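You operate a simulated robot arm through the tools that you are given. There is no shell and no other tool. Be economical: measure what you need, move in short steps, check, and stop when the job is done.

The job below is to be done with a simulated robot arm. You get a single attempt, and the scene is never put back.

## Task
Run the black bolt's nut back up and park the bolt on the magnet tray.
Fine: direction switch to UP; holder switch on HOLD for the run, back to FREE once it stops; at most two presses of the start button; magnet switch, torque dial and the other bolts end as they began.
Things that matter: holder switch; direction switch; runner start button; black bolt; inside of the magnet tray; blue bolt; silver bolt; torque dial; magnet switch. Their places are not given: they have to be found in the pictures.

The check looks at the end state, three seconds after you hand in, the way a careful person would. Anything else that was tipped, shoved, dropped, spilled or broken makes it a failure.

## Robot
A 7-joint arm with a two-finger parallel gripper, fixed in place. Base frame: the origin is at the foot of the arm, x ahead of it, y to its left, z up; the work surface is at about z = 866. Units: mm, degrees, N and s.
With the tool pointing down near the work surface it reaches from about 240 to 680 mm from the base axis. Its first joint turns from -66.0 to 66.0 degrees. Payload 2.4 kg.
The TCP is the grasp point between the finger pads, 30 mm short of the fingertips. In the tool frame z runs along the fingers and y along their closing line. Largest opening 94 mm; finger width 28, thickness 10; the body of the gripper, 50 by 96 mm, starts 55 mm behind the TCP.
Orientation is that of the tool frame in the base frame, as a unit quaternion [w, x, y, z]. With the fingers straight down and closing along the base's y, the tool's x points along the base's -x, its y along +y and its z along -z.

## Interface
- The arm moves only by the tool arm_command. Its argument "deltas" is one flat list of numbers, 7 for each row, row after row: the opening, from 0 (shut) to 1 (fully open), then the shift along the base's x, y, z in mm, then the turn, a rotation vector about the base's x, y, z in degrees. In form: [gripper, tx, ty, tz, rx, ry, rz, gripper, tx, ty, tz, rx, ry, rz, ...]. A call has 1 to 20 rows; each row is the pose to reach, as a shift and turn from the pose commanded when the call began. Rows are played at 5 a second. More than 50 mm and 8.6 degrees between two rows, or a gripper value outside its range, and nothing of the call is played. A pose out of reach is approached as far as the arm can. The call stops where the force on the tool passes 40 N (or 10 N more than at its start, if that is more) or the arm is blocked; 0.2 s more then pass. Each finger travels about 153 mm/s and halts on what it meets, pressing with about 26 N; the grip force reading is that of the motor and also rises with nothing between the fingers. The clock runs only during rows and for 0.2 s after the last one: add rows that repeat a pose to give the fingers time. It gives the time, the measured TCP pose, the force on the tool (base axes), the opening and the grip force at its end, in the units of the frame above (readings bear some noise), and new pictures: "views" is both (left out), scene, wrist or none.
- Cameras (640 x 400 px; columns grow to the right, rows downward): "scene" is fixed at [54.9, 494.8, 1443.9]; the picture's right is [-0.51, -0.86, 0.00], its down [-0.50, 0.30, -0.81] and it looks along [0.70, -0.42, -0.58] (base axes); focal length 364 px, centre (320, 200). "wrist" rides on the gripper at [-37, 0, -58] in the tool frame; the picture's right is [0.00, -1.00, 0.00], its down [0.97, 0.00, -0.24] and it looks along [0.24, 0.00, 0.97] (tool axes); focal length 218 px, centre (320, 200).
- pixel_to_xyz(camera, pixels): for up to 12 pixels [column, row] of the newest picture of that camera ("zoom" is the newest enlarged one), the place [x, y, z] in the base frame of the surface seen there, good to about 2 mm. No time passes.
- zoom(camera, box): a new picture of the part [left, top, right, bottom] of that camera's present view, enlarged. No time passes.
- job_done(): hands the job in; it is judged then, once.

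Work in short steps. Measure before you move; look again where a grasp or a placing could have gone wrong, and mend it. You have 80 turns and 120 pictures in all, those below and enlarged ones among them. Open the gripper and draw the arm clear of the work before you hand the job in, unless the task says otherwise; then end with one line.

The tools are called after "Call:" by a JSON object that holds its "fn" and its "kwargs". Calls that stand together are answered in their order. arm_command: Moves the arm, as the interface text tells. Its arguments: {"type":"object","properties":{"deltas":{"type":"array"},"views":{"type":"string","enum":["both","scene","wrist","none"]}},"required":["deltas"]} The other tools are called the same way: pixel_to_xyz (camera, pixels) gives the place of the surface under pixels of a picture; zoom (camera, box) takes an enlarged picture of a part of a camera's view; job_done () hands the job in.

At the start:

```text
time: 0.0
ee_pos: [461.9, 60.5, 1157.7]
orientation: [0.001, 0.0, 1.0, 0.0]
ft_force: [1.0, 0.6, 0.0]
gripper_width: 94.1
grip_force: 0.1
```

scene: 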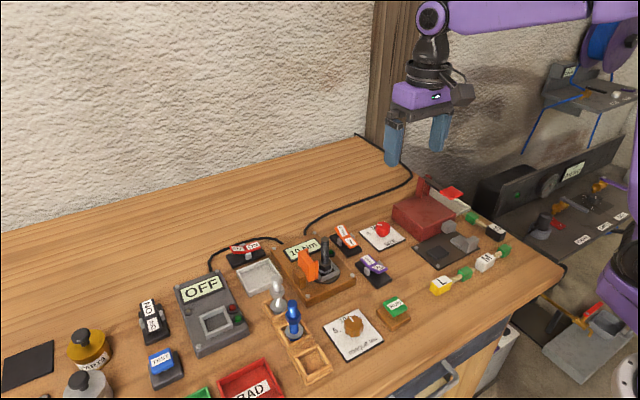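
wrist: 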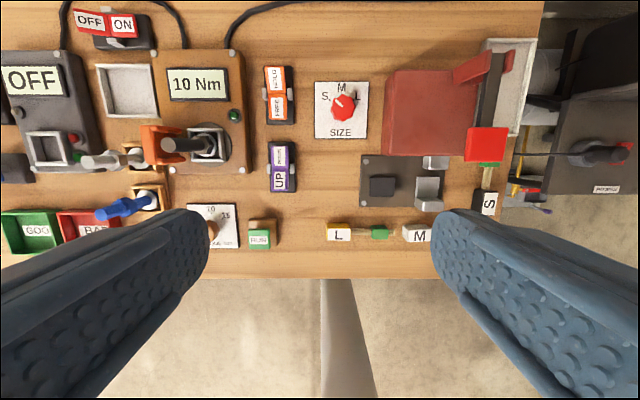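

The pictures show the runner station with the black bolt, the HOLD/FREE switch at wrist (278,95), UP/DOWN at (281,167), RUN button at (260,238) and a tray at (128,90). I enlarge both views to read them.

Call:
{"fn": "zoom", "kwargs": {"camera": "wrist", "box": [60, 0, 300, 150]}}

Call:
{"fn": "zoom", "kwargs": {"camera": "wrist", "box": [80, 110, 320, 260]}}

Call:
{"fn": "zoom", "kwargs": {"camera": "scene", "box": [200, 210, 420, 348]}}

```text
2.67 times, centred on (180, 75) of wrist
```

zoom: 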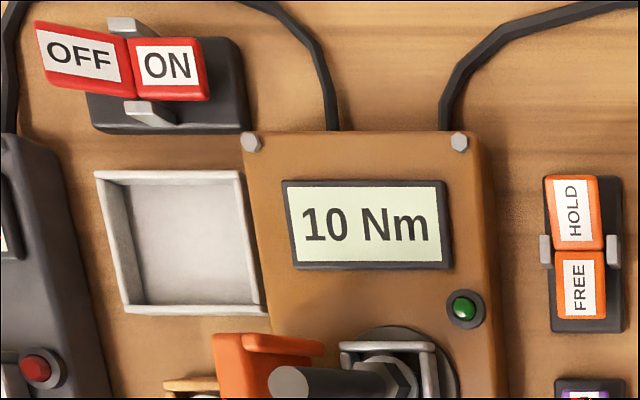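

```text
2.67 times, centred on (200, 185) of wrist
```

zoom: 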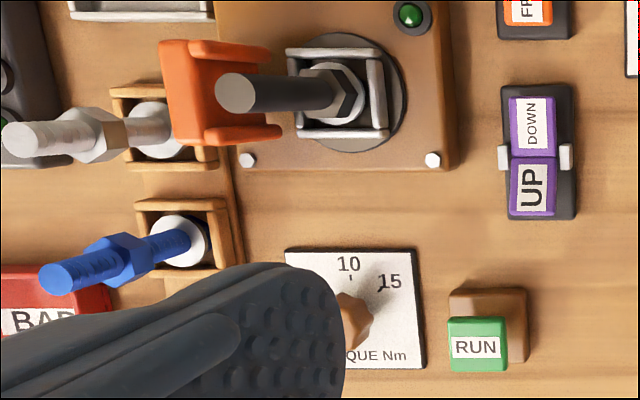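

```text
2.90 times, centred on (310, 279) of scene
```

zoom: 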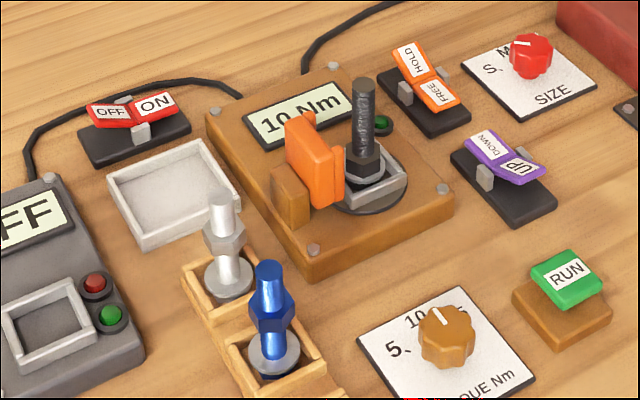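

I look closer at the left area, and measure heights on the switches, button and bolts.

Call:
{"fn": "zoom", "kwargs": {"camera": "scene", "box": [120, 220, 310, 339]}}

Call:
{"fn": "pixel_to_xyz", "kwargs": {"camera": "wrist", "pixels": [[278, 76], [277, 88], [277, 98], [278, 114], [280, 148], [280, 160], [280, 172], [280, 186], [258, 240], [262, 225], [90, 20], [124, 25]]}}

Call:
{"fn": "pixel_to_xyz", "kwargs": {"camera": "wrist", "pixels": [[168, 145], [185, 145], [205, 143], [212, 165], [240, 160], [128, 90], [99, 67], [150, 66], [108, 115], [155, 115], [160, 130], [150, 152]]}}

Call:
{"fn": "pixel_to_xyz", "kwargs": {"camera": "scene", "pixels": [[325, 239], [326, 253], [326, 268], [308, 258], [303, 268], [317, 268], [276, 283], [292, 305], [258, 277], [338, 271], [240, 276], [300, 283]]}}

```text
3.36 times, centred on (215, 280) of scene
```

zoom: 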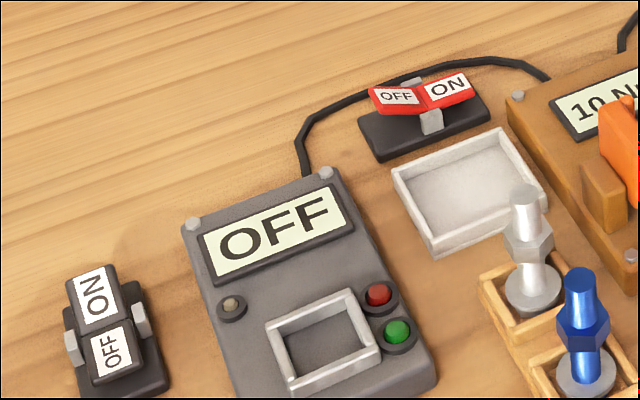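

```text
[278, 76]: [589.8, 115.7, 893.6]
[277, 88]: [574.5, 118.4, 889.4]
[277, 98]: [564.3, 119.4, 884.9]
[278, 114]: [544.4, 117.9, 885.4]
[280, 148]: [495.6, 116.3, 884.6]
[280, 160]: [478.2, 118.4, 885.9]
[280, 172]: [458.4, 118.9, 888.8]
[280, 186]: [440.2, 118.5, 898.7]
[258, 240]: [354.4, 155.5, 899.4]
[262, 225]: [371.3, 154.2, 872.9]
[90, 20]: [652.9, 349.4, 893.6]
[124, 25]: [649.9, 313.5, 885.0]
```

```text
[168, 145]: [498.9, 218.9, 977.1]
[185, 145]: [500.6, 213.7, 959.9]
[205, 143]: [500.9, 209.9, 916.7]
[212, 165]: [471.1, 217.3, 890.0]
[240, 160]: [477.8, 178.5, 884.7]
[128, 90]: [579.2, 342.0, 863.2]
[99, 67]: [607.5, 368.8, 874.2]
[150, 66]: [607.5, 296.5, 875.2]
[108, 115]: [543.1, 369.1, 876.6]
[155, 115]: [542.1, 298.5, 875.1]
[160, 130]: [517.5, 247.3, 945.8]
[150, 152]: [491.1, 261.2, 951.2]
```

```text
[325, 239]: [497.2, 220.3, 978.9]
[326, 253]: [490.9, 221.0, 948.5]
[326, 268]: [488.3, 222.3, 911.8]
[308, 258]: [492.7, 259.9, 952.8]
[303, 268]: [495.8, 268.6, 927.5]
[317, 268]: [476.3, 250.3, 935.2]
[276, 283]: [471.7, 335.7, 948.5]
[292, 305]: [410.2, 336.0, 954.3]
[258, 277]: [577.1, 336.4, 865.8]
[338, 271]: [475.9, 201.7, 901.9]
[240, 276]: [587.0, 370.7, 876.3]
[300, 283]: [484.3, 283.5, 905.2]
```

DOWN and FREE are the pressed sides (UP end raised to z 899, HOLD end raised to 894). The white tray floor is around (577,336,865). I go above the UP end at (440,118.5) with the fingers shut.

Call:
{"fn": "arm_command", "kwargs": {"deltas": [0, 0, 20, -40, 0, 0, 0, 0, -5, 40, -80, 0, 0, 0, 0, -10, 58, -120, 0, 0, 0, 0, -20, 58, -165, 0, 0, 0, 0, -20, 58, -205, 0, 0, 0, 0, -20, 58, -205, 0, 0, 0]}}

```text
time: 1.4
ee_pos: [443.2, 117.4, 950.3]
orientation: [0.0, 0.0, 1.0, -0.001]
ft_force: [1.0, 0.4, 1.0]
gripper_width: 0.0
grip_force: 25.9
```

scene: 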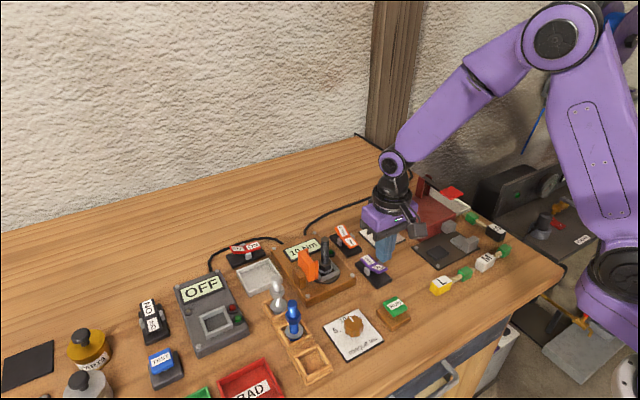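
wrist: 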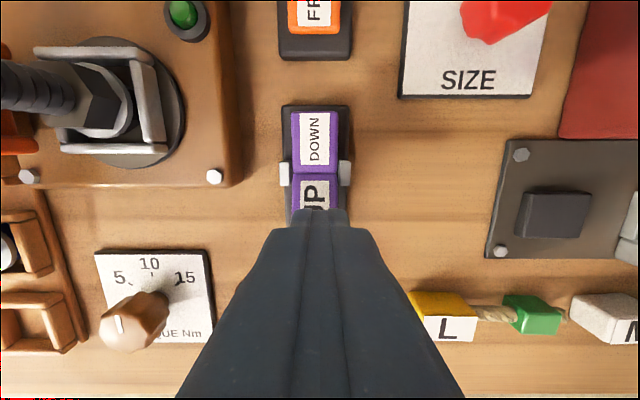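

The tips are aligned over UP (315,195). I press down in small steps.

Call:
{"fn": "arm_command", "kwargs": {"deltas": [0, -2, 0, -12, 0, 0, 0, 0, -2, 0, -20, 0, 0, 0, 0, -2, 0, -24, 0, 0, 0, 0, -2, 0, -28, 0, 0, 0, 0, -2, 0, -31, 0, 0, 0, 0, -2, 0, -34, 0, 0, 0], "views": "none"}}

Call:
{"fn": "arm_command", "kwargs": {"deltas": [0, 0, 0, 20, 0, 0, 0, 0, 0, 0, 45, 0, 0, 0, 0, 0, 0, 45, 0, 0, 0], "views": "wrist"}}

```text
time: 2.8
ee_pos: [440.5, 117.5, 918.7]
orientation: [0.0, 0.0, 1.0, 0.001]
ft_force: [0.4, 0.6, 0.4]
gripper_width: 0.3
grip_force: 25.5
```

```text
time: 3.6
ee_pos: [438.5, 116.6, 963.1]
orientation: [0.0, 0.0, 1.0, 0.0]
ft_force: [0.0, 0.1, -0.4]
gripper_width: 0.0
grip_force: 26.0
```

wrist: 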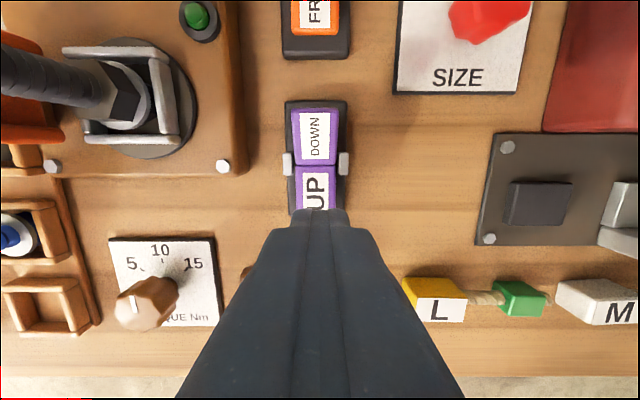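

The rocker looks flipped; I verify heights at DOWN (315,118) and UP (318,190), then head for the HOLD end (590,116).

Call:
{"fn": "pixel_to_xyz", "kwargs": {"camera": "wrist", "pixels": [[315, 114], [315, 150], [318, 180], [316, 205]]}}

Call:
{"fn": "arm_command", "kwargs": {"deltas": [0, 45, 0, 0, 0, 0, 0, 0, 90, 0, 0, 0, 0, 0, 0, 130, 0, 0, 0, 0, 0, 0, 148, 1, 0, 0, 0, 0, 0, 148, 1, -10, 0, 0, 0, 0, 148, 1, -10, 0, 0, 0]}}

```text
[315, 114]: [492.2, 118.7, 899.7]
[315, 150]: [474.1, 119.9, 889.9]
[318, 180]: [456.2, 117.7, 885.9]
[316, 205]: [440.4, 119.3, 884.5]
```

```text
time: 5.0
ee_pos: [587.1, 118.8, 952.7]
orientation: [0.0, 0.001, 1.0, 0.0]
ft_force: [0.3, 0.3, -0.2]
gripper_width: 0.0
grip_force: 25.7
```

scene: 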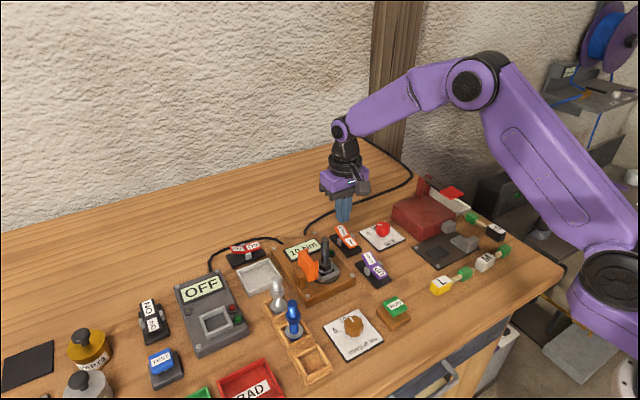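
wrist: 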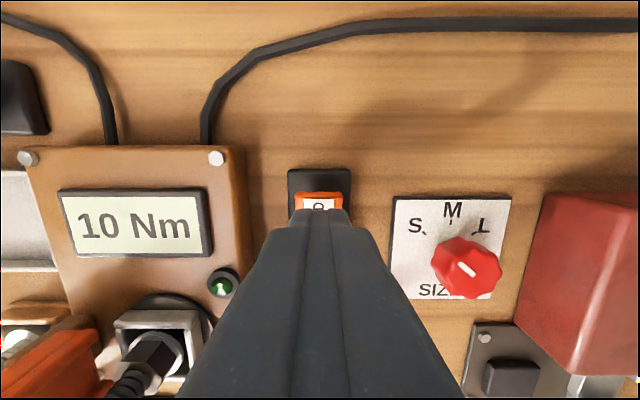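

Direction is UP now. The tip sits over the HOLD end; I press and lift, then look.

Call:
{"fn": "arm_command", "kwargs": {"deltas": [0, 3, 0, -15, 0, 0, 0, 0, 3, 0, -22, 0, 0, 0, 0, 3, 0, -27, 0, 0, 0, 0, 3, 0, -31, 0, 0, 0, 0, 3, 0, -35, 0, 0, 0, 0, 3, 0, -37, 0, 0, 0], "views": "none"}}

Call:
{"fn": "arm_command", "kwargs": {"deltas": [0, 0, 0, 25, 0, 0, 0, 0, 0, 0, 60, 0, 0, 0, 0, -40, 0, 90, 0, 0, 0, 0, -80, 0, 90, 0, 0, 0, 0, -110, 0, 90, 0, 0, 0, 0, -110, 0, 90, 0, 0, 0]}}

```text
time: 6.4
ee_pos: [590.3, 118.8, 915.3]
orientation: [0.0, -0.001, 1.0, 0.0]
ft_force: [-0.2, -0.4, 0.0]
gripper_width: 0.2
grip_force: 26.0
```

```text
time: 7.8
ee_pos: [482.2, 118.7, 1004.8]
orientation: [0.0, 0.0, 1.0, 0.0]
ft_force: [-0.5, -0.2, -0.3]
gripper_width: 0.0
grip_force: 26.0
```

scene: 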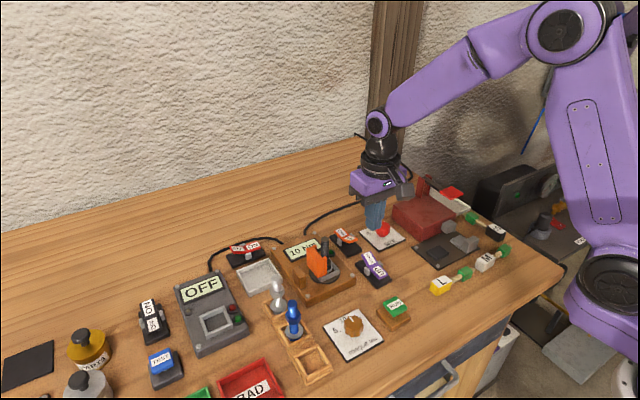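
wrist: 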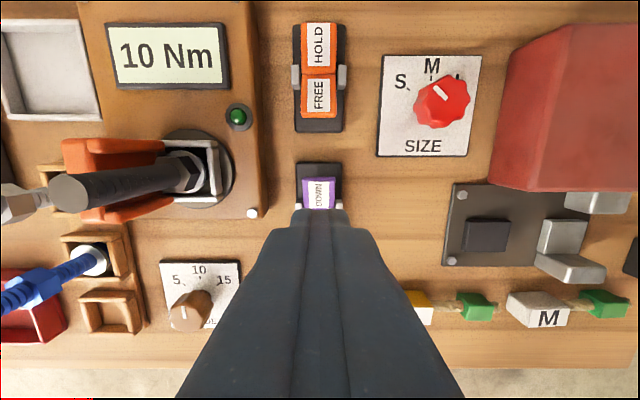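

The orange clamp moved onto the bolt, so HOLD took; I check the rocker heights and move above RUN (354,155.5).

Call:
{"fn": "pixel_to_xyz", "kwargs": {"camera": "wrist", "pixels": [[318, 30], [318, 68], [319, 108], [320, 190]]}}

Call:
{"fn": "arm_command", "kwargs": {"deltas": [0, -40, 10, 0, 0, 0, 0, 0, -80, 25, 0, 0, 0, 0, 0, -110, 37, -20, 0, 0, 0, 0, -128, 37, -53, 0, 0, 0, 0, -128, 37, -53, 0, 0, 0]}}

```text
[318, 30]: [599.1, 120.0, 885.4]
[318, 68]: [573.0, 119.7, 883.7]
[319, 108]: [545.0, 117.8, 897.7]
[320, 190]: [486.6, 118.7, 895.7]
```

```text
time: 9.0
ee_pos: [354.1, 157.2, 954.1]
orientation: [0.0, 0.0, 1.0, -0.001]
ft_force: [-0.1, 0.8, -0.6]
gripper_width: 0.2
grip_force: 26.0
```

scene: 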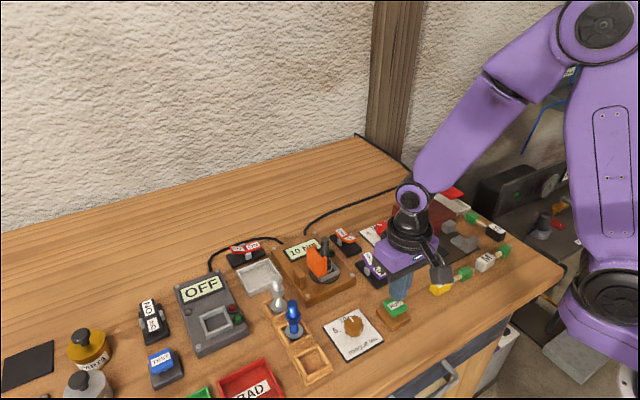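
wrist: 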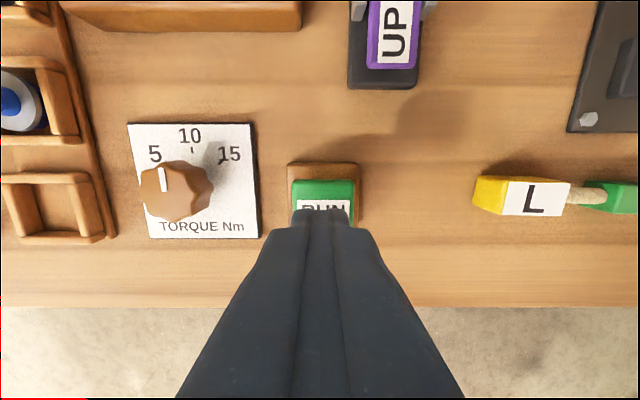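

Aligned over RUN (325,205). I press once gently, in small steps.

Call:
{"fn": "arm_command", "kwargs": {"deltas": [0, 1, 0, -15, 0, 0, 0, 0, 1, 0, -24, 0, 0, 0, 0, 1, 0, -27, 0, 0, 0, 0, 1, 0, -30, 0, 0, 0, 0, 1, 0, -33, 0, 0, 0]}}

```text
time: 10.2
ee_pos: [354.2, 156.4, 921.0]
orientation: [0.0, 0.0, 1.0, 0.0]
ft_force: [0.1, -0.3, 2.0]
gripper_width: 0.0
grip_force: 25.8
```

scene: 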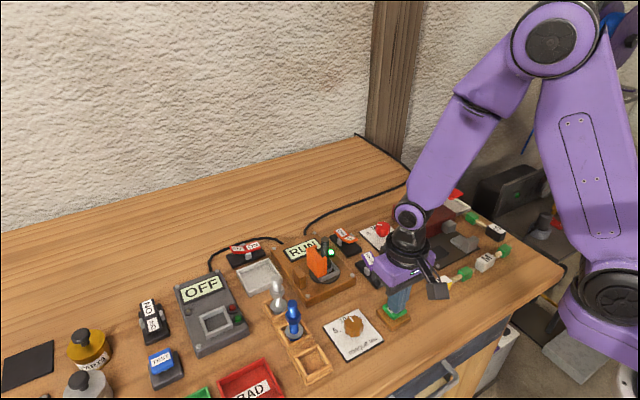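
wrist: 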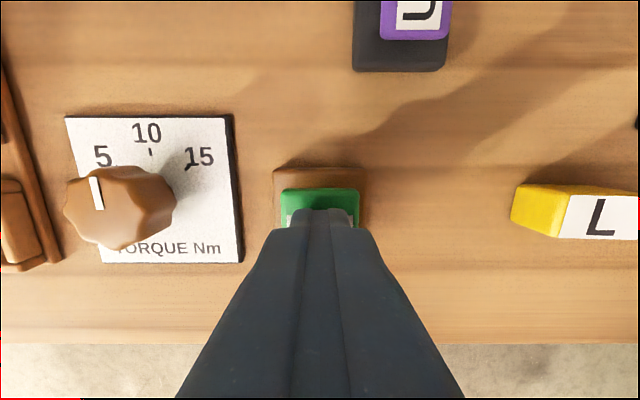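

The display reads RUN and the lamp is lit: the runner started. I lift away and wait, watching the station.

Call:
{"fn": "arm_command", "kwargs": {"deltas": [0, 0, 0, 30, 0, 0, 0, 0, 0, 0, 70, 0, 0, 0, 0, 0, 0, 100, 0, 0, 0, 0, 0, 0, 100, 0, 0, 0, 0, 0, 0, 100, 0, 0, 0, 0, 0, 0, 100, 0, 0, 0, 0, 0, 0, 100, 0, 0, 0, 0, 0, 0, 100, 0, 0, 0], "views": "none"}}

Call:
{"fn": "zoom", "kwargs": {"camera": "scene", "box": [230, 210, 420, 329]}}

```text
time: 12.0
ee_pos: [356.0, 155.1, 1020.4]
orientation: [0.0, 0.0, 1.0, 0.0]
ft_force: [0.6, -0.9, -0.1]
gripper_width: 0.0
grip_force: 25.4
```

```text
3.36 times, centred on (325, 270) of scene
```

zoom: 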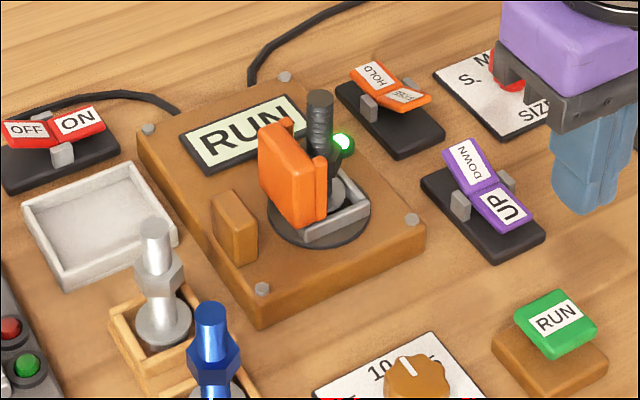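

It is still running; I wait a few more seconds.

Call:
{"fn": "arm_command", "kwargs": {"deltas": [0, 0, 0, 0, 0, 0, 0, 0, 0, 0, 0, 0, 0, 0, 0, 0, 0, 0, 0, 0, 0, 0, 0, 0, 0, 0, 0, 0, 0, 0, 0, 0, 0, 0, 0, 0, 0, 0, 0, 0, 0, 0, 0, 0, 0, 0, 0, 0, 0, 0, 0, 0, 0, 0, 0, 0, 0, 0, 0, 0, 0, 0, 0, 0, 0, 0, 0, 0, 0, 0], "views": "none"}}

Call:
{"fn": "zoom", "kwargs": {"camera": "scene", "box": [230, 210, 420, 329]}}

```text
time: 14.2
ee_pos: [355.4, 154.5, 1020.9]
orientation: [0.0, 0.001, 1.0, 0.0]
ft_force: [-0.3, 0.7, -0.9]
gripper_width: 0.2
grip_force: 26.4
```

```text
3.36 times, centred on (325, 270) of scene
```

zoom: 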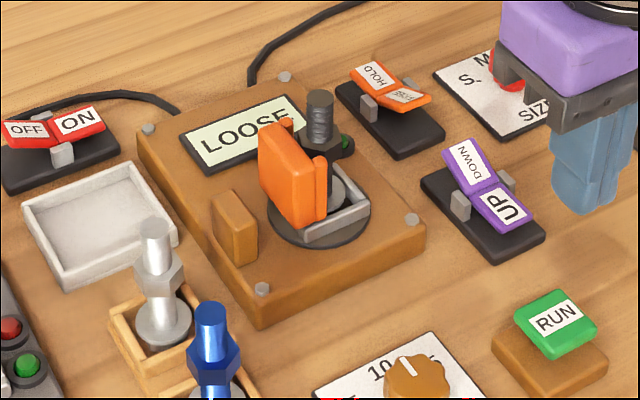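

The display reads LOOSE, lamp off, and the nut is raised: finished on one press. Now to the FREE end at (545,118).

Call:
{"fn": "arm_command", "kwargs": {"deltas": [0, 45, -10, 0, 0, 0, 0, 0, 90, -25, 0, 0, 0, 0, 0, 130, -37, 0, 0, 0, 0, 0, 170, -37, -20, 0, 0, 0, 0, 187, -37, -60, 0, 0, 0, 0, 187, -37, -75, 0, 0, 0, 0, 187, -37, -75, 0, 0, 0]}}

```text
time: 15.8
ee_pos: [541.9, 117.6, 946.0]
orientation: [0.0, 0.0, 1.0, -0.001]
ft_force: [-0.7, 0.2, -0.9]
gripper_width: 0.1
grip_force: 25.6
```

scene: 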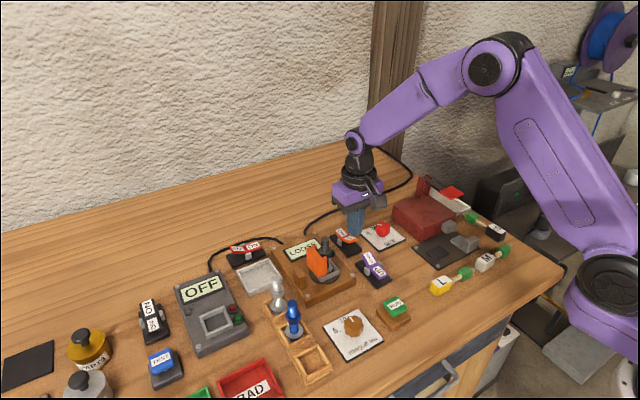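
wrist: 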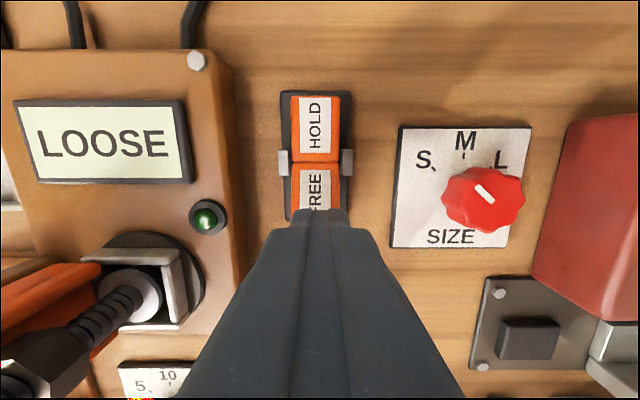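

Aligned over FREE (318,195). I press down 31 mm, then rise and pull back to view the bolt.

Call:
{"fn": "arm_command", "kwargs": {"deltas": [0, 0, 0, -12, 0, 0, 0, 0, 0, 0, -18, 0, 0, 0, 0, 0, 0, -23, 0, 0, 0, 0, 0, 0, -27, 0, 0, 0, 0, 0, 0, -31, 0, 0, 0], "views": "none"}}

Call:
{"fn": "arm_command", "kwargs": {"deltas": [0, 0, 0, 40, 0, 0, 0, 0, 0, 0, 85, 0, 0, 0, 0, -30, 0, 120, 0, 0, 0, 0, -75, 0, 140, 0, 0, 0, 0, -105, 0, 150, 0, 0, 0, 0, -105, 0, 150, 0, 0, 0]}}

Call:
{"fn": "zoom", "kwargs": {"camera": "scene", "box": [230, 210, 420, 329]}}

```text
time: 17.0
ee_pos: [539.9, 118.3, 914.8]
orientation: [0.001, -0.001, 1.0, 0.0]
ft_force: [-3.7, -1.3, 8.3]
gripper_width: 0.0
grip_force: 26.2
```

```text
time: 18.4
ee_pos: [435.7, 117.4, 1065.5]
orientation: [0.001, 0.0, 1.0, 0.0]
ft_force: [-0.1, -0.3, 0.1]
gripper_width: 0.0
grip_force: 25.7
```

scene: 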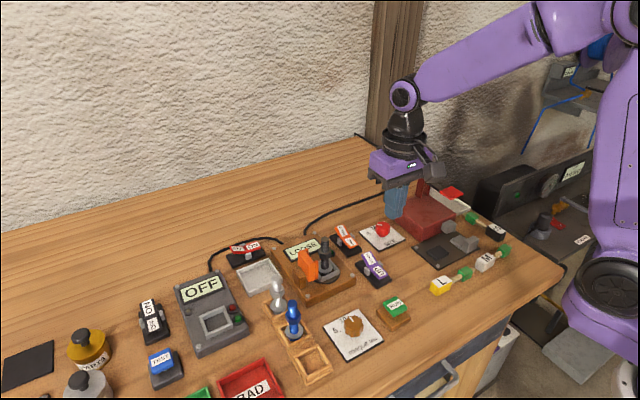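
wrist: 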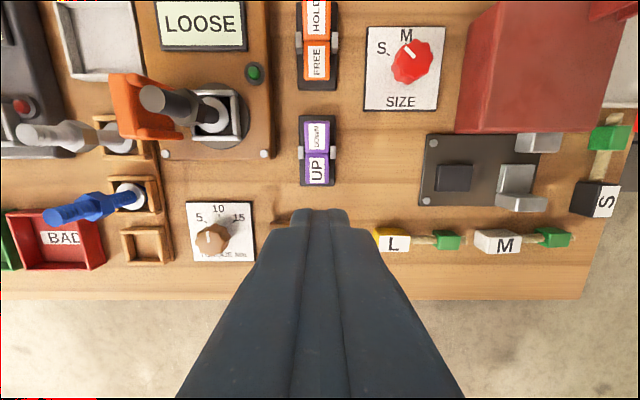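

```text
3.36 times, centred on (325, 270) of scene
```

zoom: 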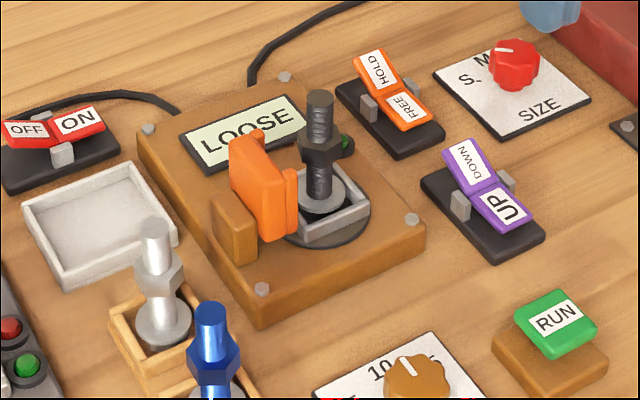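

The holder is back to FREE and the clamp retracted. I measure the bolt's tip, nut, shaft, head, clamp edges and the tray.

Call:
{"fn": "pixel_to_xyz", "kwargs": {"camera": "zoom", "pixels": [[319, 92], [319, 120], [319, 146], [303, 146], [334, 146], [319, 175], [322, 197], [290, 170], [292, 210], [262, 135], [250, 200], [345, 190]]}}

Call:
{"fn": "pixel_to_xyz", "kwargs": {"camera": "wrist", "pixels": [[150, 98], [163, 98], [182, 110], [160, 80], [150, 75], [120, 100], [135, 137], [210, 115], [220, 140], [238, 115], [187, 92], [187, 122]]}}

Call:
{"fn": "zoom", "kwargs": {"camera": "wrist", "box": [80, 40, 280, 165]}}

```text
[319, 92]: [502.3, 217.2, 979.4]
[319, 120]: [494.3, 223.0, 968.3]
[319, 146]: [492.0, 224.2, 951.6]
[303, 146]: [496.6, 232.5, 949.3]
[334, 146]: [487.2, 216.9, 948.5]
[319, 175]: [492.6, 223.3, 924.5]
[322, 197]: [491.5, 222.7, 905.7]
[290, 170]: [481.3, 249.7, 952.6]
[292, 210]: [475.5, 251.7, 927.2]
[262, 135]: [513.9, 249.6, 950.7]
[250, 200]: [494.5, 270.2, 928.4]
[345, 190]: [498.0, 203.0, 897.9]
```

```text
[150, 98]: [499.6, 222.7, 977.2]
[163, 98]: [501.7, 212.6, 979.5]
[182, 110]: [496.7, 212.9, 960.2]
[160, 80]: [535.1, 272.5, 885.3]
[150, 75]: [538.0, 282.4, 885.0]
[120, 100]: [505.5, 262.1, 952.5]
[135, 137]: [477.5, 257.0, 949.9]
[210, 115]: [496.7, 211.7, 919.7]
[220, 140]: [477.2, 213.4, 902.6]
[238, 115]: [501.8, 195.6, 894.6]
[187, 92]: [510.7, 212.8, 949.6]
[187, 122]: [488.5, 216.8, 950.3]
```

```text
3.20 times, centred on (180, 102) of wrist
```

zoom: 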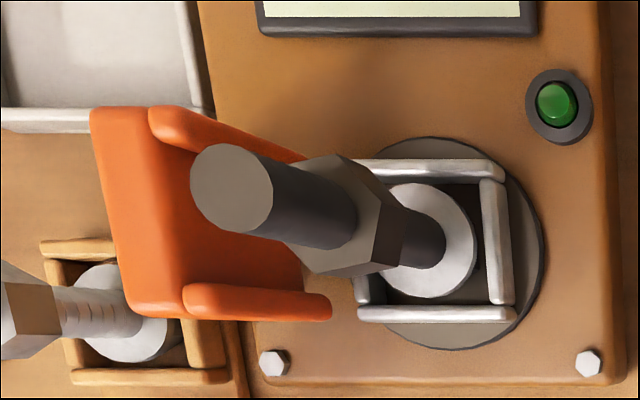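

Bolt axis is near (500.5, 219), top z 979.5. I plan to grip the stub above the nut with the tips above the orange clamp (z 952), so I measure nut top and clamp arms.

Call:
{"fn": "pixel_to_xyz", "kwargs": {"camera": "zoom", "pixels": [[368, 175], [350, 165], [372, 215], [330, 255], [390, 205], [231, 188], [322, 305], [290, 150], [445, 240], [395, 270], [340, 200], [180, 150]]}}

```text
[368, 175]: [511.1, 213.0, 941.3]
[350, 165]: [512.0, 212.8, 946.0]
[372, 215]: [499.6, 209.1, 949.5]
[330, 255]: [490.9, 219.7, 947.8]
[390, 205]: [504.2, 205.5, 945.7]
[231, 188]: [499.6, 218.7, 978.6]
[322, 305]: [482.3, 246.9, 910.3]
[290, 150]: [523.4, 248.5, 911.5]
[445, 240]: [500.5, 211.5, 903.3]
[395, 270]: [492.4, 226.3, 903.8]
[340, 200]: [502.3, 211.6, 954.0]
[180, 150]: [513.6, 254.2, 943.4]
```

Nut top is about z 954, so I'll grip with tips at z ~960 (TCP 990) at (500,219). First hover there with the gripper half open.

Call:
{"fn": "arm_command", "kwargs": {"deltas": [0.5, 20, 35, 0, 0, 0, 0, 0.5, 42, 70, 0, 0, 0, 0, 0.5, 64, 101.5, 0, 0, 0, 0, 0.5, 64, 101.5, -30, 0, 0, 0, 0.5, 64, 101.5, -30, 0, 0, 0]}}

Call:
{"fn": "zoom", "kwargs": {"camera": "scene", "box": [230, 200, 420, 319]}}

```text
time: 19.6
ee_pos: [498.6, 219.7, 1032.6]
orientation: [-0.001, 0.0, 1.0, 0.0]
ft_force: [1.2, -0.5, 0.6]
gripper_width: 47.0
grip_force: 0.1
```

scene: 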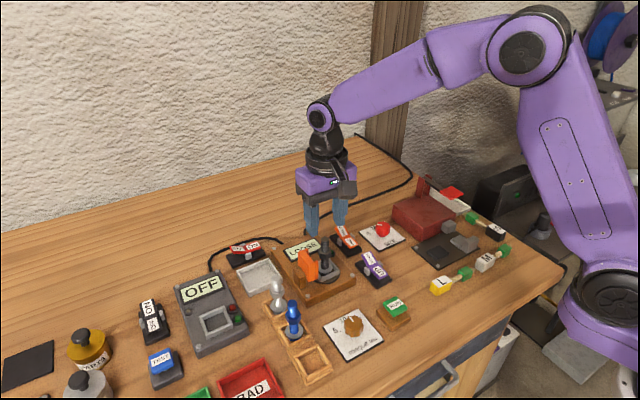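
wrist: 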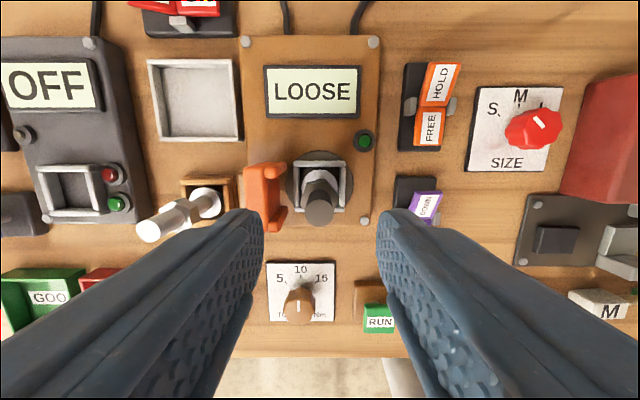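

```text
3.36 times, centred on (325, 260) of scene
```

zoom: 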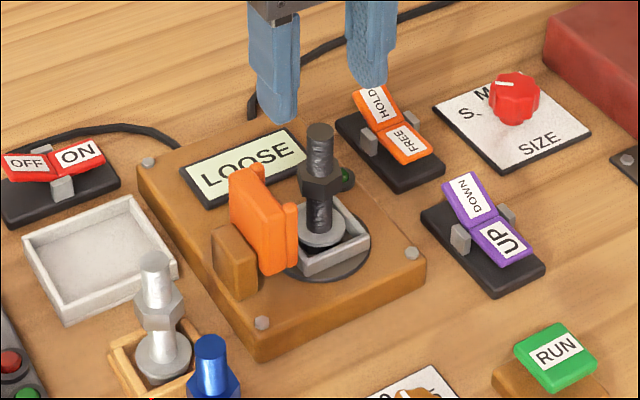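

The bolt top (319,209) is centred between the fingers. I descend to TCP z ≈ 990 and close.

Call:
{"fn": "arm_command", "kwargs": {"deltas": [0.5, 1.5, 0, -15, 0, 0, 0, 0.5, 1.5, 0, -30, 0, 0, 0, 0.5, 1.5, 0, -44.5, 0, 0, 0, 0.5, 1.5, 0, -44.5, 0, 0, 0, 0.1, 1.5, 0, -44.5, 0, 0, 0, 0.1, 1.5, 0, -44.5, 0, 0, 0, 0.1, 1.5, 0, -44.5, 0, 0, 0]}}

Call:
{"fn": "zoom", "kwargs": {"camera": "scene", "box": [230, 200, 420, 319]}}

```text
time: 21.2
ee_pos: [501.3, 220.1, 989.3]
orientation: [0.0, 0.001, 1.0, 0.0]
ft_force: [0.4, -0.8, 0.7]
gripper_width: 14.9
grip_force: 26.0
```

scene: 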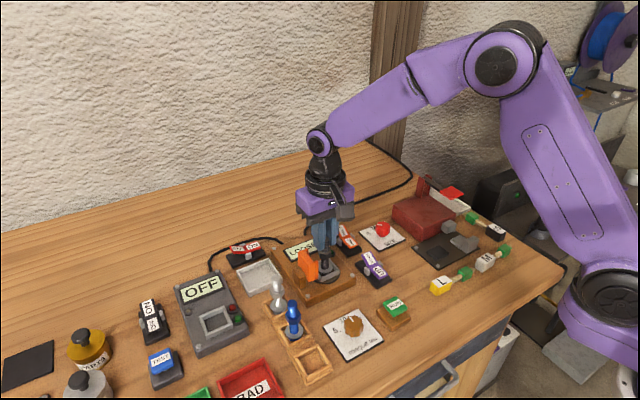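
wrist: 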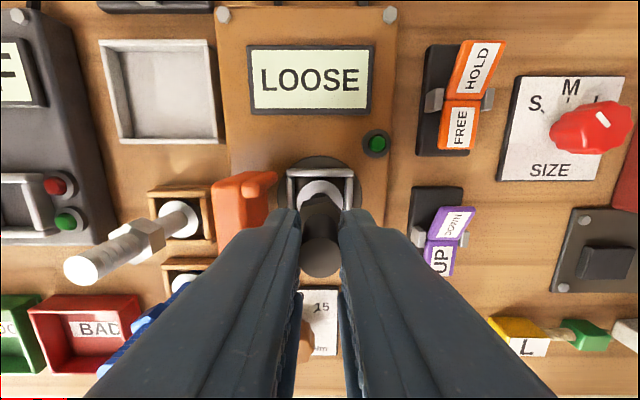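

```text
3.36 times, centred on (325, 260) of scene
```

zoom: 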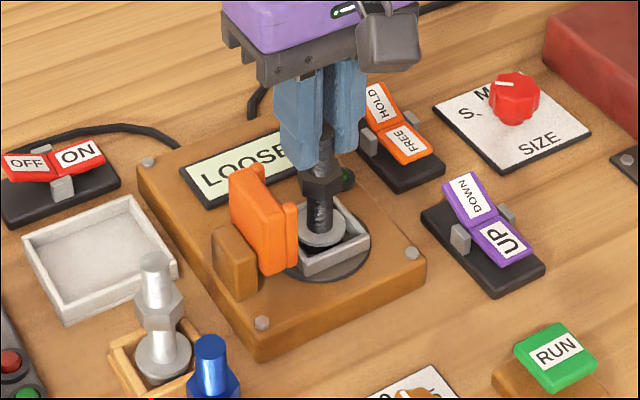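

Gripped at 14.9 mm opening. I lift straight up 75 mm and look.

Call:
{"fn": "arm_command", "kwargs": {"deltas": [0.1, 0, 0, 10, 0, 0, 0, 0.1, 0, 0, 25, 0, 0, 0, 0.1, 0, 0, 45, 0, 0, 0, 0.1, 0, 0, 75, 0, 0, 0, 0.1, 0, 0, 75, 0, 0, 0]}}

Call:
{"fn": "zoom", "kwargs": {"camera": "scene", "box": [230, 190, 420, 309]}}

```text
time: 22.4
ee_pos: [501.6, 220.7, 1065.0]
orientation: [0.0, 0.0, 1.0, 0.0]
ft_force: [0.8, -0.7, -2.0]
gripper_width: 15.1
grip_force: 25.9
```

scene: 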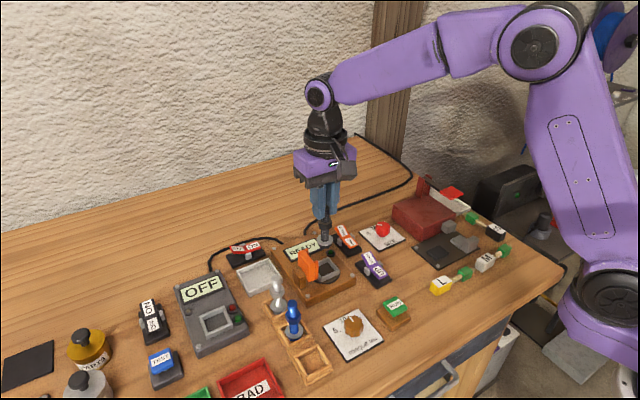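
wrist: 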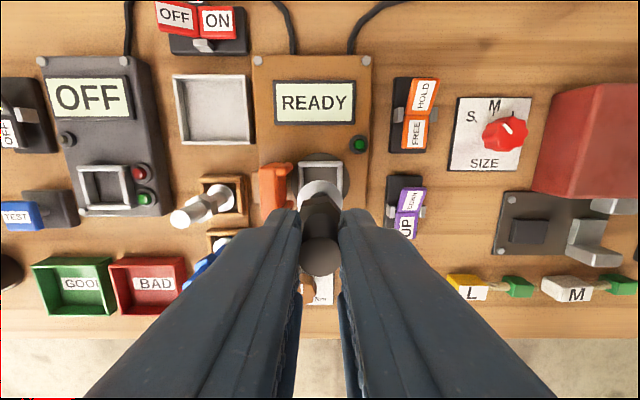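

```text
3.36 times, centred on (325, 250) of scene
```

zoom: 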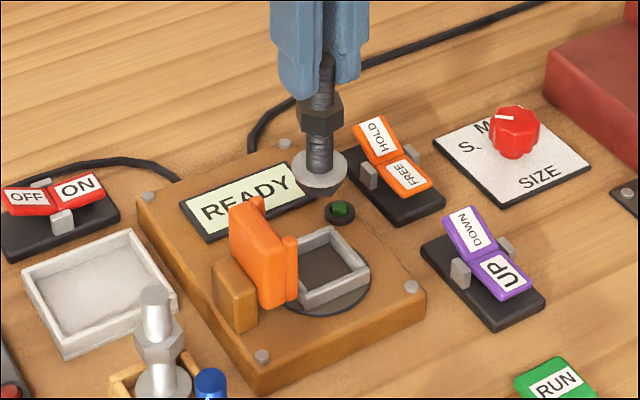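

The bolt hangs upright and the display reads READY. I measure the nest floor (zoom 335,262) and the tray floor/walls.

Call:
{"fn": "pixel_to_xyz", "kwargs": {"camera": "zoom", "pixels": [[335, 262], [325, 268], [318, 178], [322, 194], [300, 182], [100, 285], [25, 262], [130, 234], [62, 355], [178, 295], [318, 60], [320, 100]]}}

Call:
{"fn": "arm_command", "kwargs": {"deltas": [0.1, 10, 0, 30, 0, 0, 0, 0.1, 45, 0, 45, 0, 0, 0, 0.1, 74, 25, 45, 0, 0, 0, 0.1, 74, 65, 45, 0, 0, 0, 0.1, 74, 95, 45, 0, 0, 0, 0.1, 74, 112.5, 40, 0, 0, 0, 0.1, 74, 112.5, 0, 0, 0, 0, 0.1, 74, 112.5, 0, 0, 0, 0]}}

Call:
{"fn": "zoom", "kwargs": {"camera": "scene", "box": [170, 190, 360, 309]}}

```text
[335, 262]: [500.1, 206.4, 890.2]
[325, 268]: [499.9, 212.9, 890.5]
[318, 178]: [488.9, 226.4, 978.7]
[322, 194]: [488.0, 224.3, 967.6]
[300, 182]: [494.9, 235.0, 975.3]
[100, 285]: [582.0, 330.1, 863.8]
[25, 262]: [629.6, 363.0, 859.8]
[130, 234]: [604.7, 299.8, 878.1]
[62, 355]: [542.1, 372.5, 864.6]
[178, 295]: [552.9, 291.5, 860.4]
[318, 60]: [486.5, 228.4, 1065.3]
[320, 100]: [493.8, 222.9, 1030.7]
```

```text
time: 24.2
ee_pos: [574.6, 334.1, 1066.6]
orientation: [0.0, 0.0, 1.0, 0.0]
ft_force: [-1.1, 0.6, -1.8]
gripper_width: 15.1
grip_force: 26.2
```

scene: 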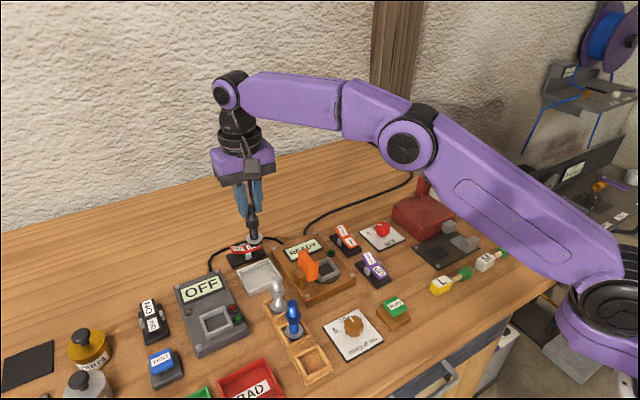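
wrist: 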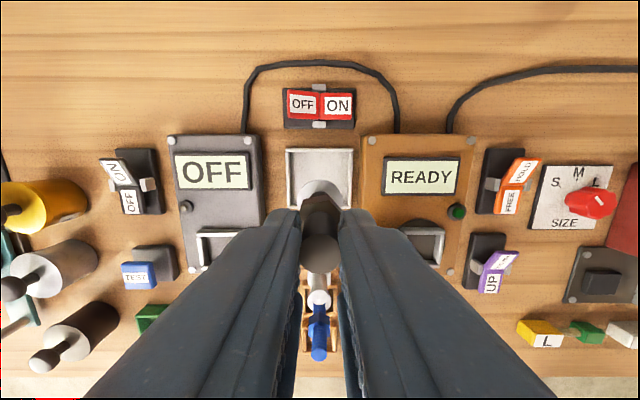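

```text
3.36 times, centred on (265, 250) of scene
```

zoom: 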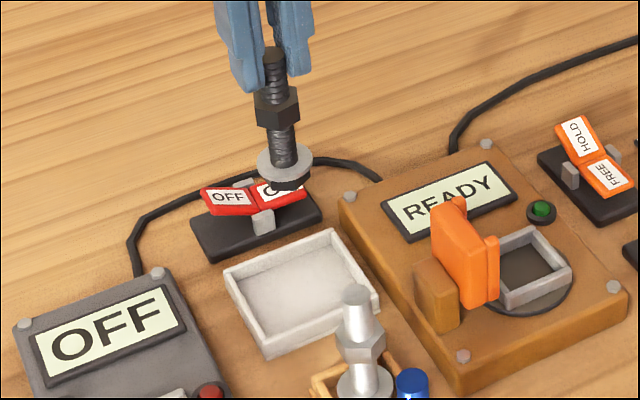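

The bolt bottom is at about z 967 over the tray centre (575,334), floor z ≈ 864. I lower about 95 mm and check.

Call:
{"fn": "arm_command", "kwargs": {"deltas": [0.1, 0.5, -0.5, -30, 0, 0, 0, 0.1, 0.5, -0.5, -60, 0, 0, 0, 0.1, 0.5, -0.5, -80, 0, 0, 0, 0.1, 0.5, -0.5, -92, 0, 0, 0, 0.1, 0.5, -0.5, -96, 0, 0, 0, 0.1, 0.5, -0.5, -96, 0, 0, 0], "views": "wrist"}}

Call:
{"fn": "zoom", "kwargs": {"camera": "scene", "box": [190, 210, 340, 304]}}

```text
time: 25.6
ee_pos: [575.8, 331.9, 968.1]
orientation: [0.0, 0.0, 1.0, 0.0]
ft_force: [0.1, 0.1, -1.5]
gripper_width: 14.9
grip_force: 26.2
```

wrist: 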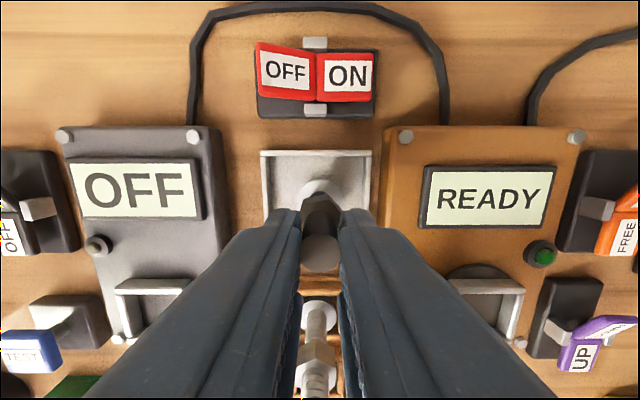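

```text
4.26 times, centred on (265, 257) of scene
```

zoom: 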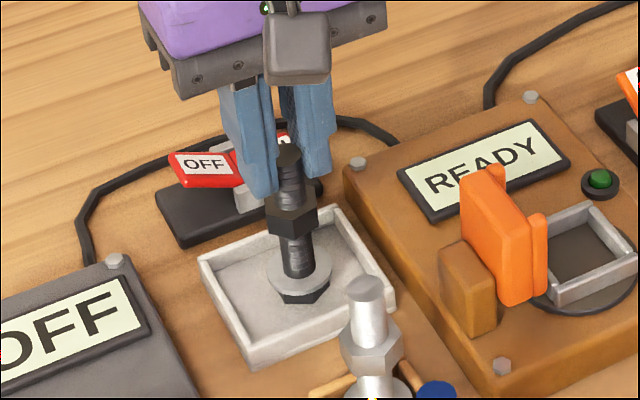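

Nearly down inside the tray. I lower in 1.5 mm steps watching for contact.

Call:
{"fn": "arm_command", "kwargs": {"deltas": [0.1, 0, 0, -1.5, 0, 0, 0, 0.1, 0, 0, -3, 0, 0, 0, 0.1, 0, 0, -3, 0, 0, 0], "views": "none"}}

Call:
{"fn": "arm_command", "kwargs": {"deltas": [0.1, 0, 0, -1, 0, 0, 0, 0.1, 0, 0, -2, 0, 0, 0, 0.1, 0, 0, -2, 0, 0, 0], "views": "none"}}

Call:
{"fn": "zoom", "kwargs": {"camera": "scene", "box": [190, 210, 340, 304]}}

```text
time: 26.4
ee_pos: [576.9, 331.6, 965.4]
orientation: [0.001, 0.0, 1.0, 0.0]
ft_force: [-3.5, -3.0, 12.2]
gripper_width: 15.1
grip_force: 25.6
```

```text
time: 27.2
ee_pos: [575.1, 331.9, 965.9]
orientation: [0.002, 0.0, 1.0, 0.001]
ft_force: [-0.7, -2.0, 16.6]
gripper_width: 15.0
grip_force: 25.8
```

```text
4.26 times, centred on (265, 257) of scene
```

zoom: 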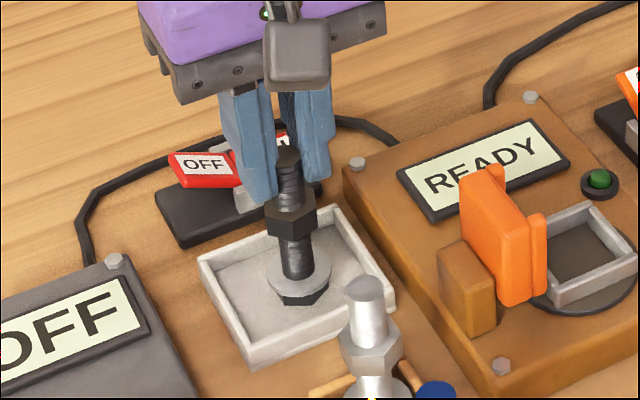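

Floor contact (16 N) with the bolt upright. I relieve the push slightly, open slowly, and pause.

Call:
{"fn": "arm_command", "kwargs": {"deltas": [0.1, 0, 0, 2, 0, 0, 0, 0.17, 0, 0, 2.5, 0, 0, 0, 0.2, 0, 0, 2.5, 0, 0, 0, 0.28, 0, 0, 2.5, 0, 0, 0, 0.4, 0, 0, 2.5, 0, 0, 0, 0.5, 0, 0, 2.5, 0, 0, 0, 0.5, 0, 0, 2.5, 0, 0, 0], "views": "wrist"}}

Call:
{"fn": "zoom", "kwargs": {"camera": "scene", "box": [190, 210, 340, 304]}}

```text
time: 28.8
ee_pos: [575.7, 332.4, 968.0]
orientation: [0.001, 0.0, 1.0, -0.001]
ft_force: [-0.2, 0.4, 0.5]
gripper_width: 46.7
grip_force: 0.0
```

wrist: 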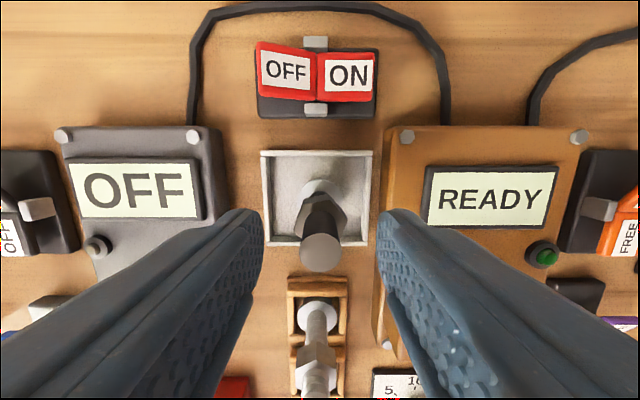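

```text
4.26 times, centred on (265, 257) of scene
```

zoom: 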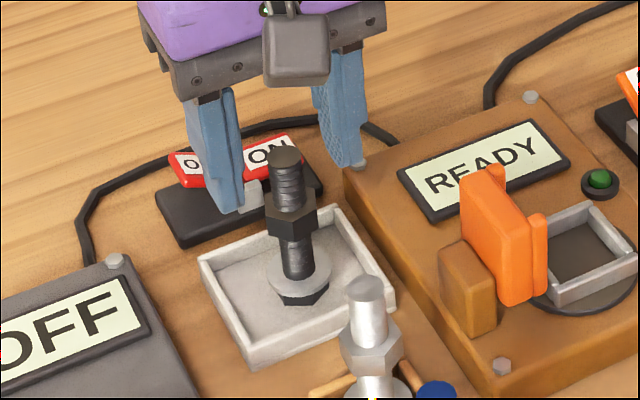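

The bolt stands free in the tray. I raise straight up and draw clear.

Call:
{"fn": "arm_command", "kwargs": {"deltas": [0.5, 0, 0, 15, 0, 0, 0, 0.5, 0, 0, 40, 0, 0, 0, 0.5, 0, 0, 80, 0, 0, 0, 0.5, 0, 0, 120, 0, 0, 0, 0.7, -30, -30, 150, 0, 0, 0, 0.9, -55, -65, 175, 0, 0, 0, 1, -80, -100, 190, 0, 0, 0, 1, -90, -140, 190, 0, 0, 0, 1, -100, -185, 190, 0, 0, 0, 1, -110, -230, 190, 0, 0, 0, 1, -110, -230, 190, 0, 0, 0]}}

Call:
{"fn": "zoom", "kwargs": {"camera": "scene", "box": [190, 200, 430, 350]}}

```text
refused: row 5 steps farther than a row can; nothing moved
```

```text
2.67 times, centred on (310, 275) of scene
```

zoom: 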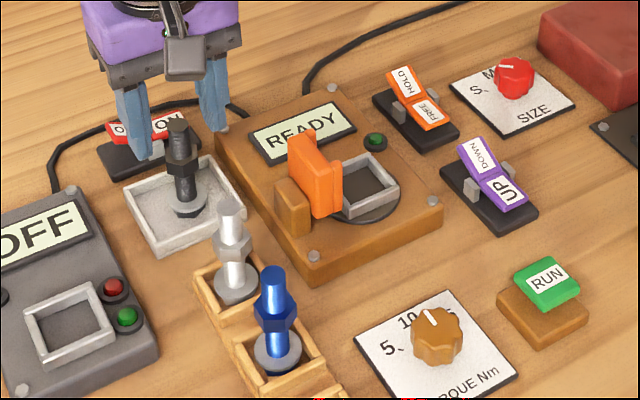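

That call was refused for a step that was too long; nothing moved. I repeat the retreat with shorter steps.

Call:
{"fn": "arm_command", "kwargs": {"deltas": [0.5, 0, 0, 15, 0, 0, 0, 0.5, 0, 0, 40, 0, 0, 0, 0.5, 0, 0, 80, 0, 0, 0, 0.5, 0, 0, 120, 0, 0, 0, 0.5, 0, 0, 160, 0, 0, 0, 0.7, -20, -30, 180, 0, 0, 0, 0.9, -40, -65, 190, 0, 0, 0, 1, -60, -100, 190, 0, 0, 0, 1, -75, -140, 190, 0, 0, 0, 1, -90, -180, 190, 0, 0, 0, 1, -105, -220, 190, 0, 0, 0, 1, -105, -220, 190, 0, 0, 0]}}

Call:
{"fn": "zoom", "kwargs": {"camera": "scene", "box": [190, 200, 430, 350]}}

```text
time: 31.4
ee_pos: [470.1, 111.5, 1158.2]
orientation: [0.0, 0.0, 1.0, 0.0]
ft_force: [0.2, 0.1, -0.6]
gripper_width: 94.1
grip_force: 0.0
out of reach, approached as far as the arm can: row 5
```

scene: 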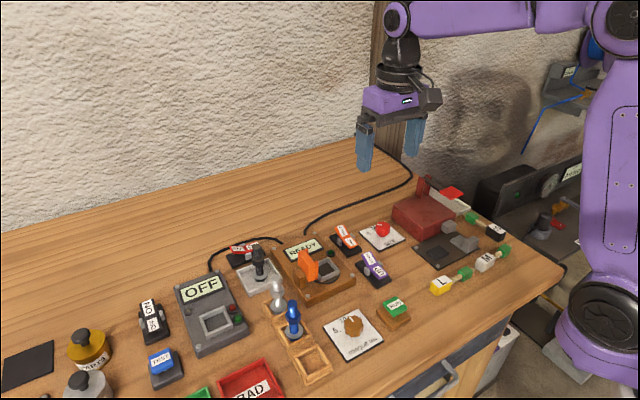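
wrist: 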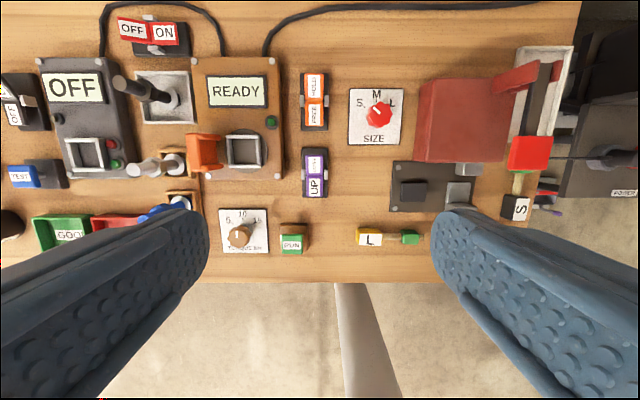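

```text
2.67 times, centred on (310, 275) of scene
```

zoom: 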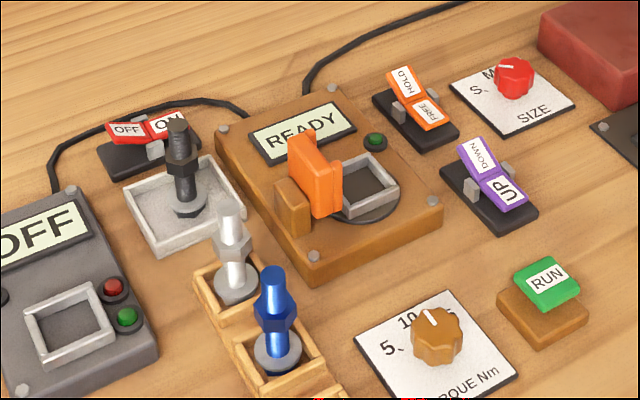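

The bolt stands in the tray, the direction is UP, the holder is FREE and everything else is unchanged, so I hand in.

Call:
{"fn": "job_done", "kwargs": {}}

```text
The job is handed in.
```

The black bolt's nut is run back up (display read LOOSE, one press of start) and the bolt stands upright in the white tray by the red OFF/ON switch, which I took to be the magnet tray; direction is UP, holder is back on FREE, and the magnet switch, torque dial and other bolts look unchanged.
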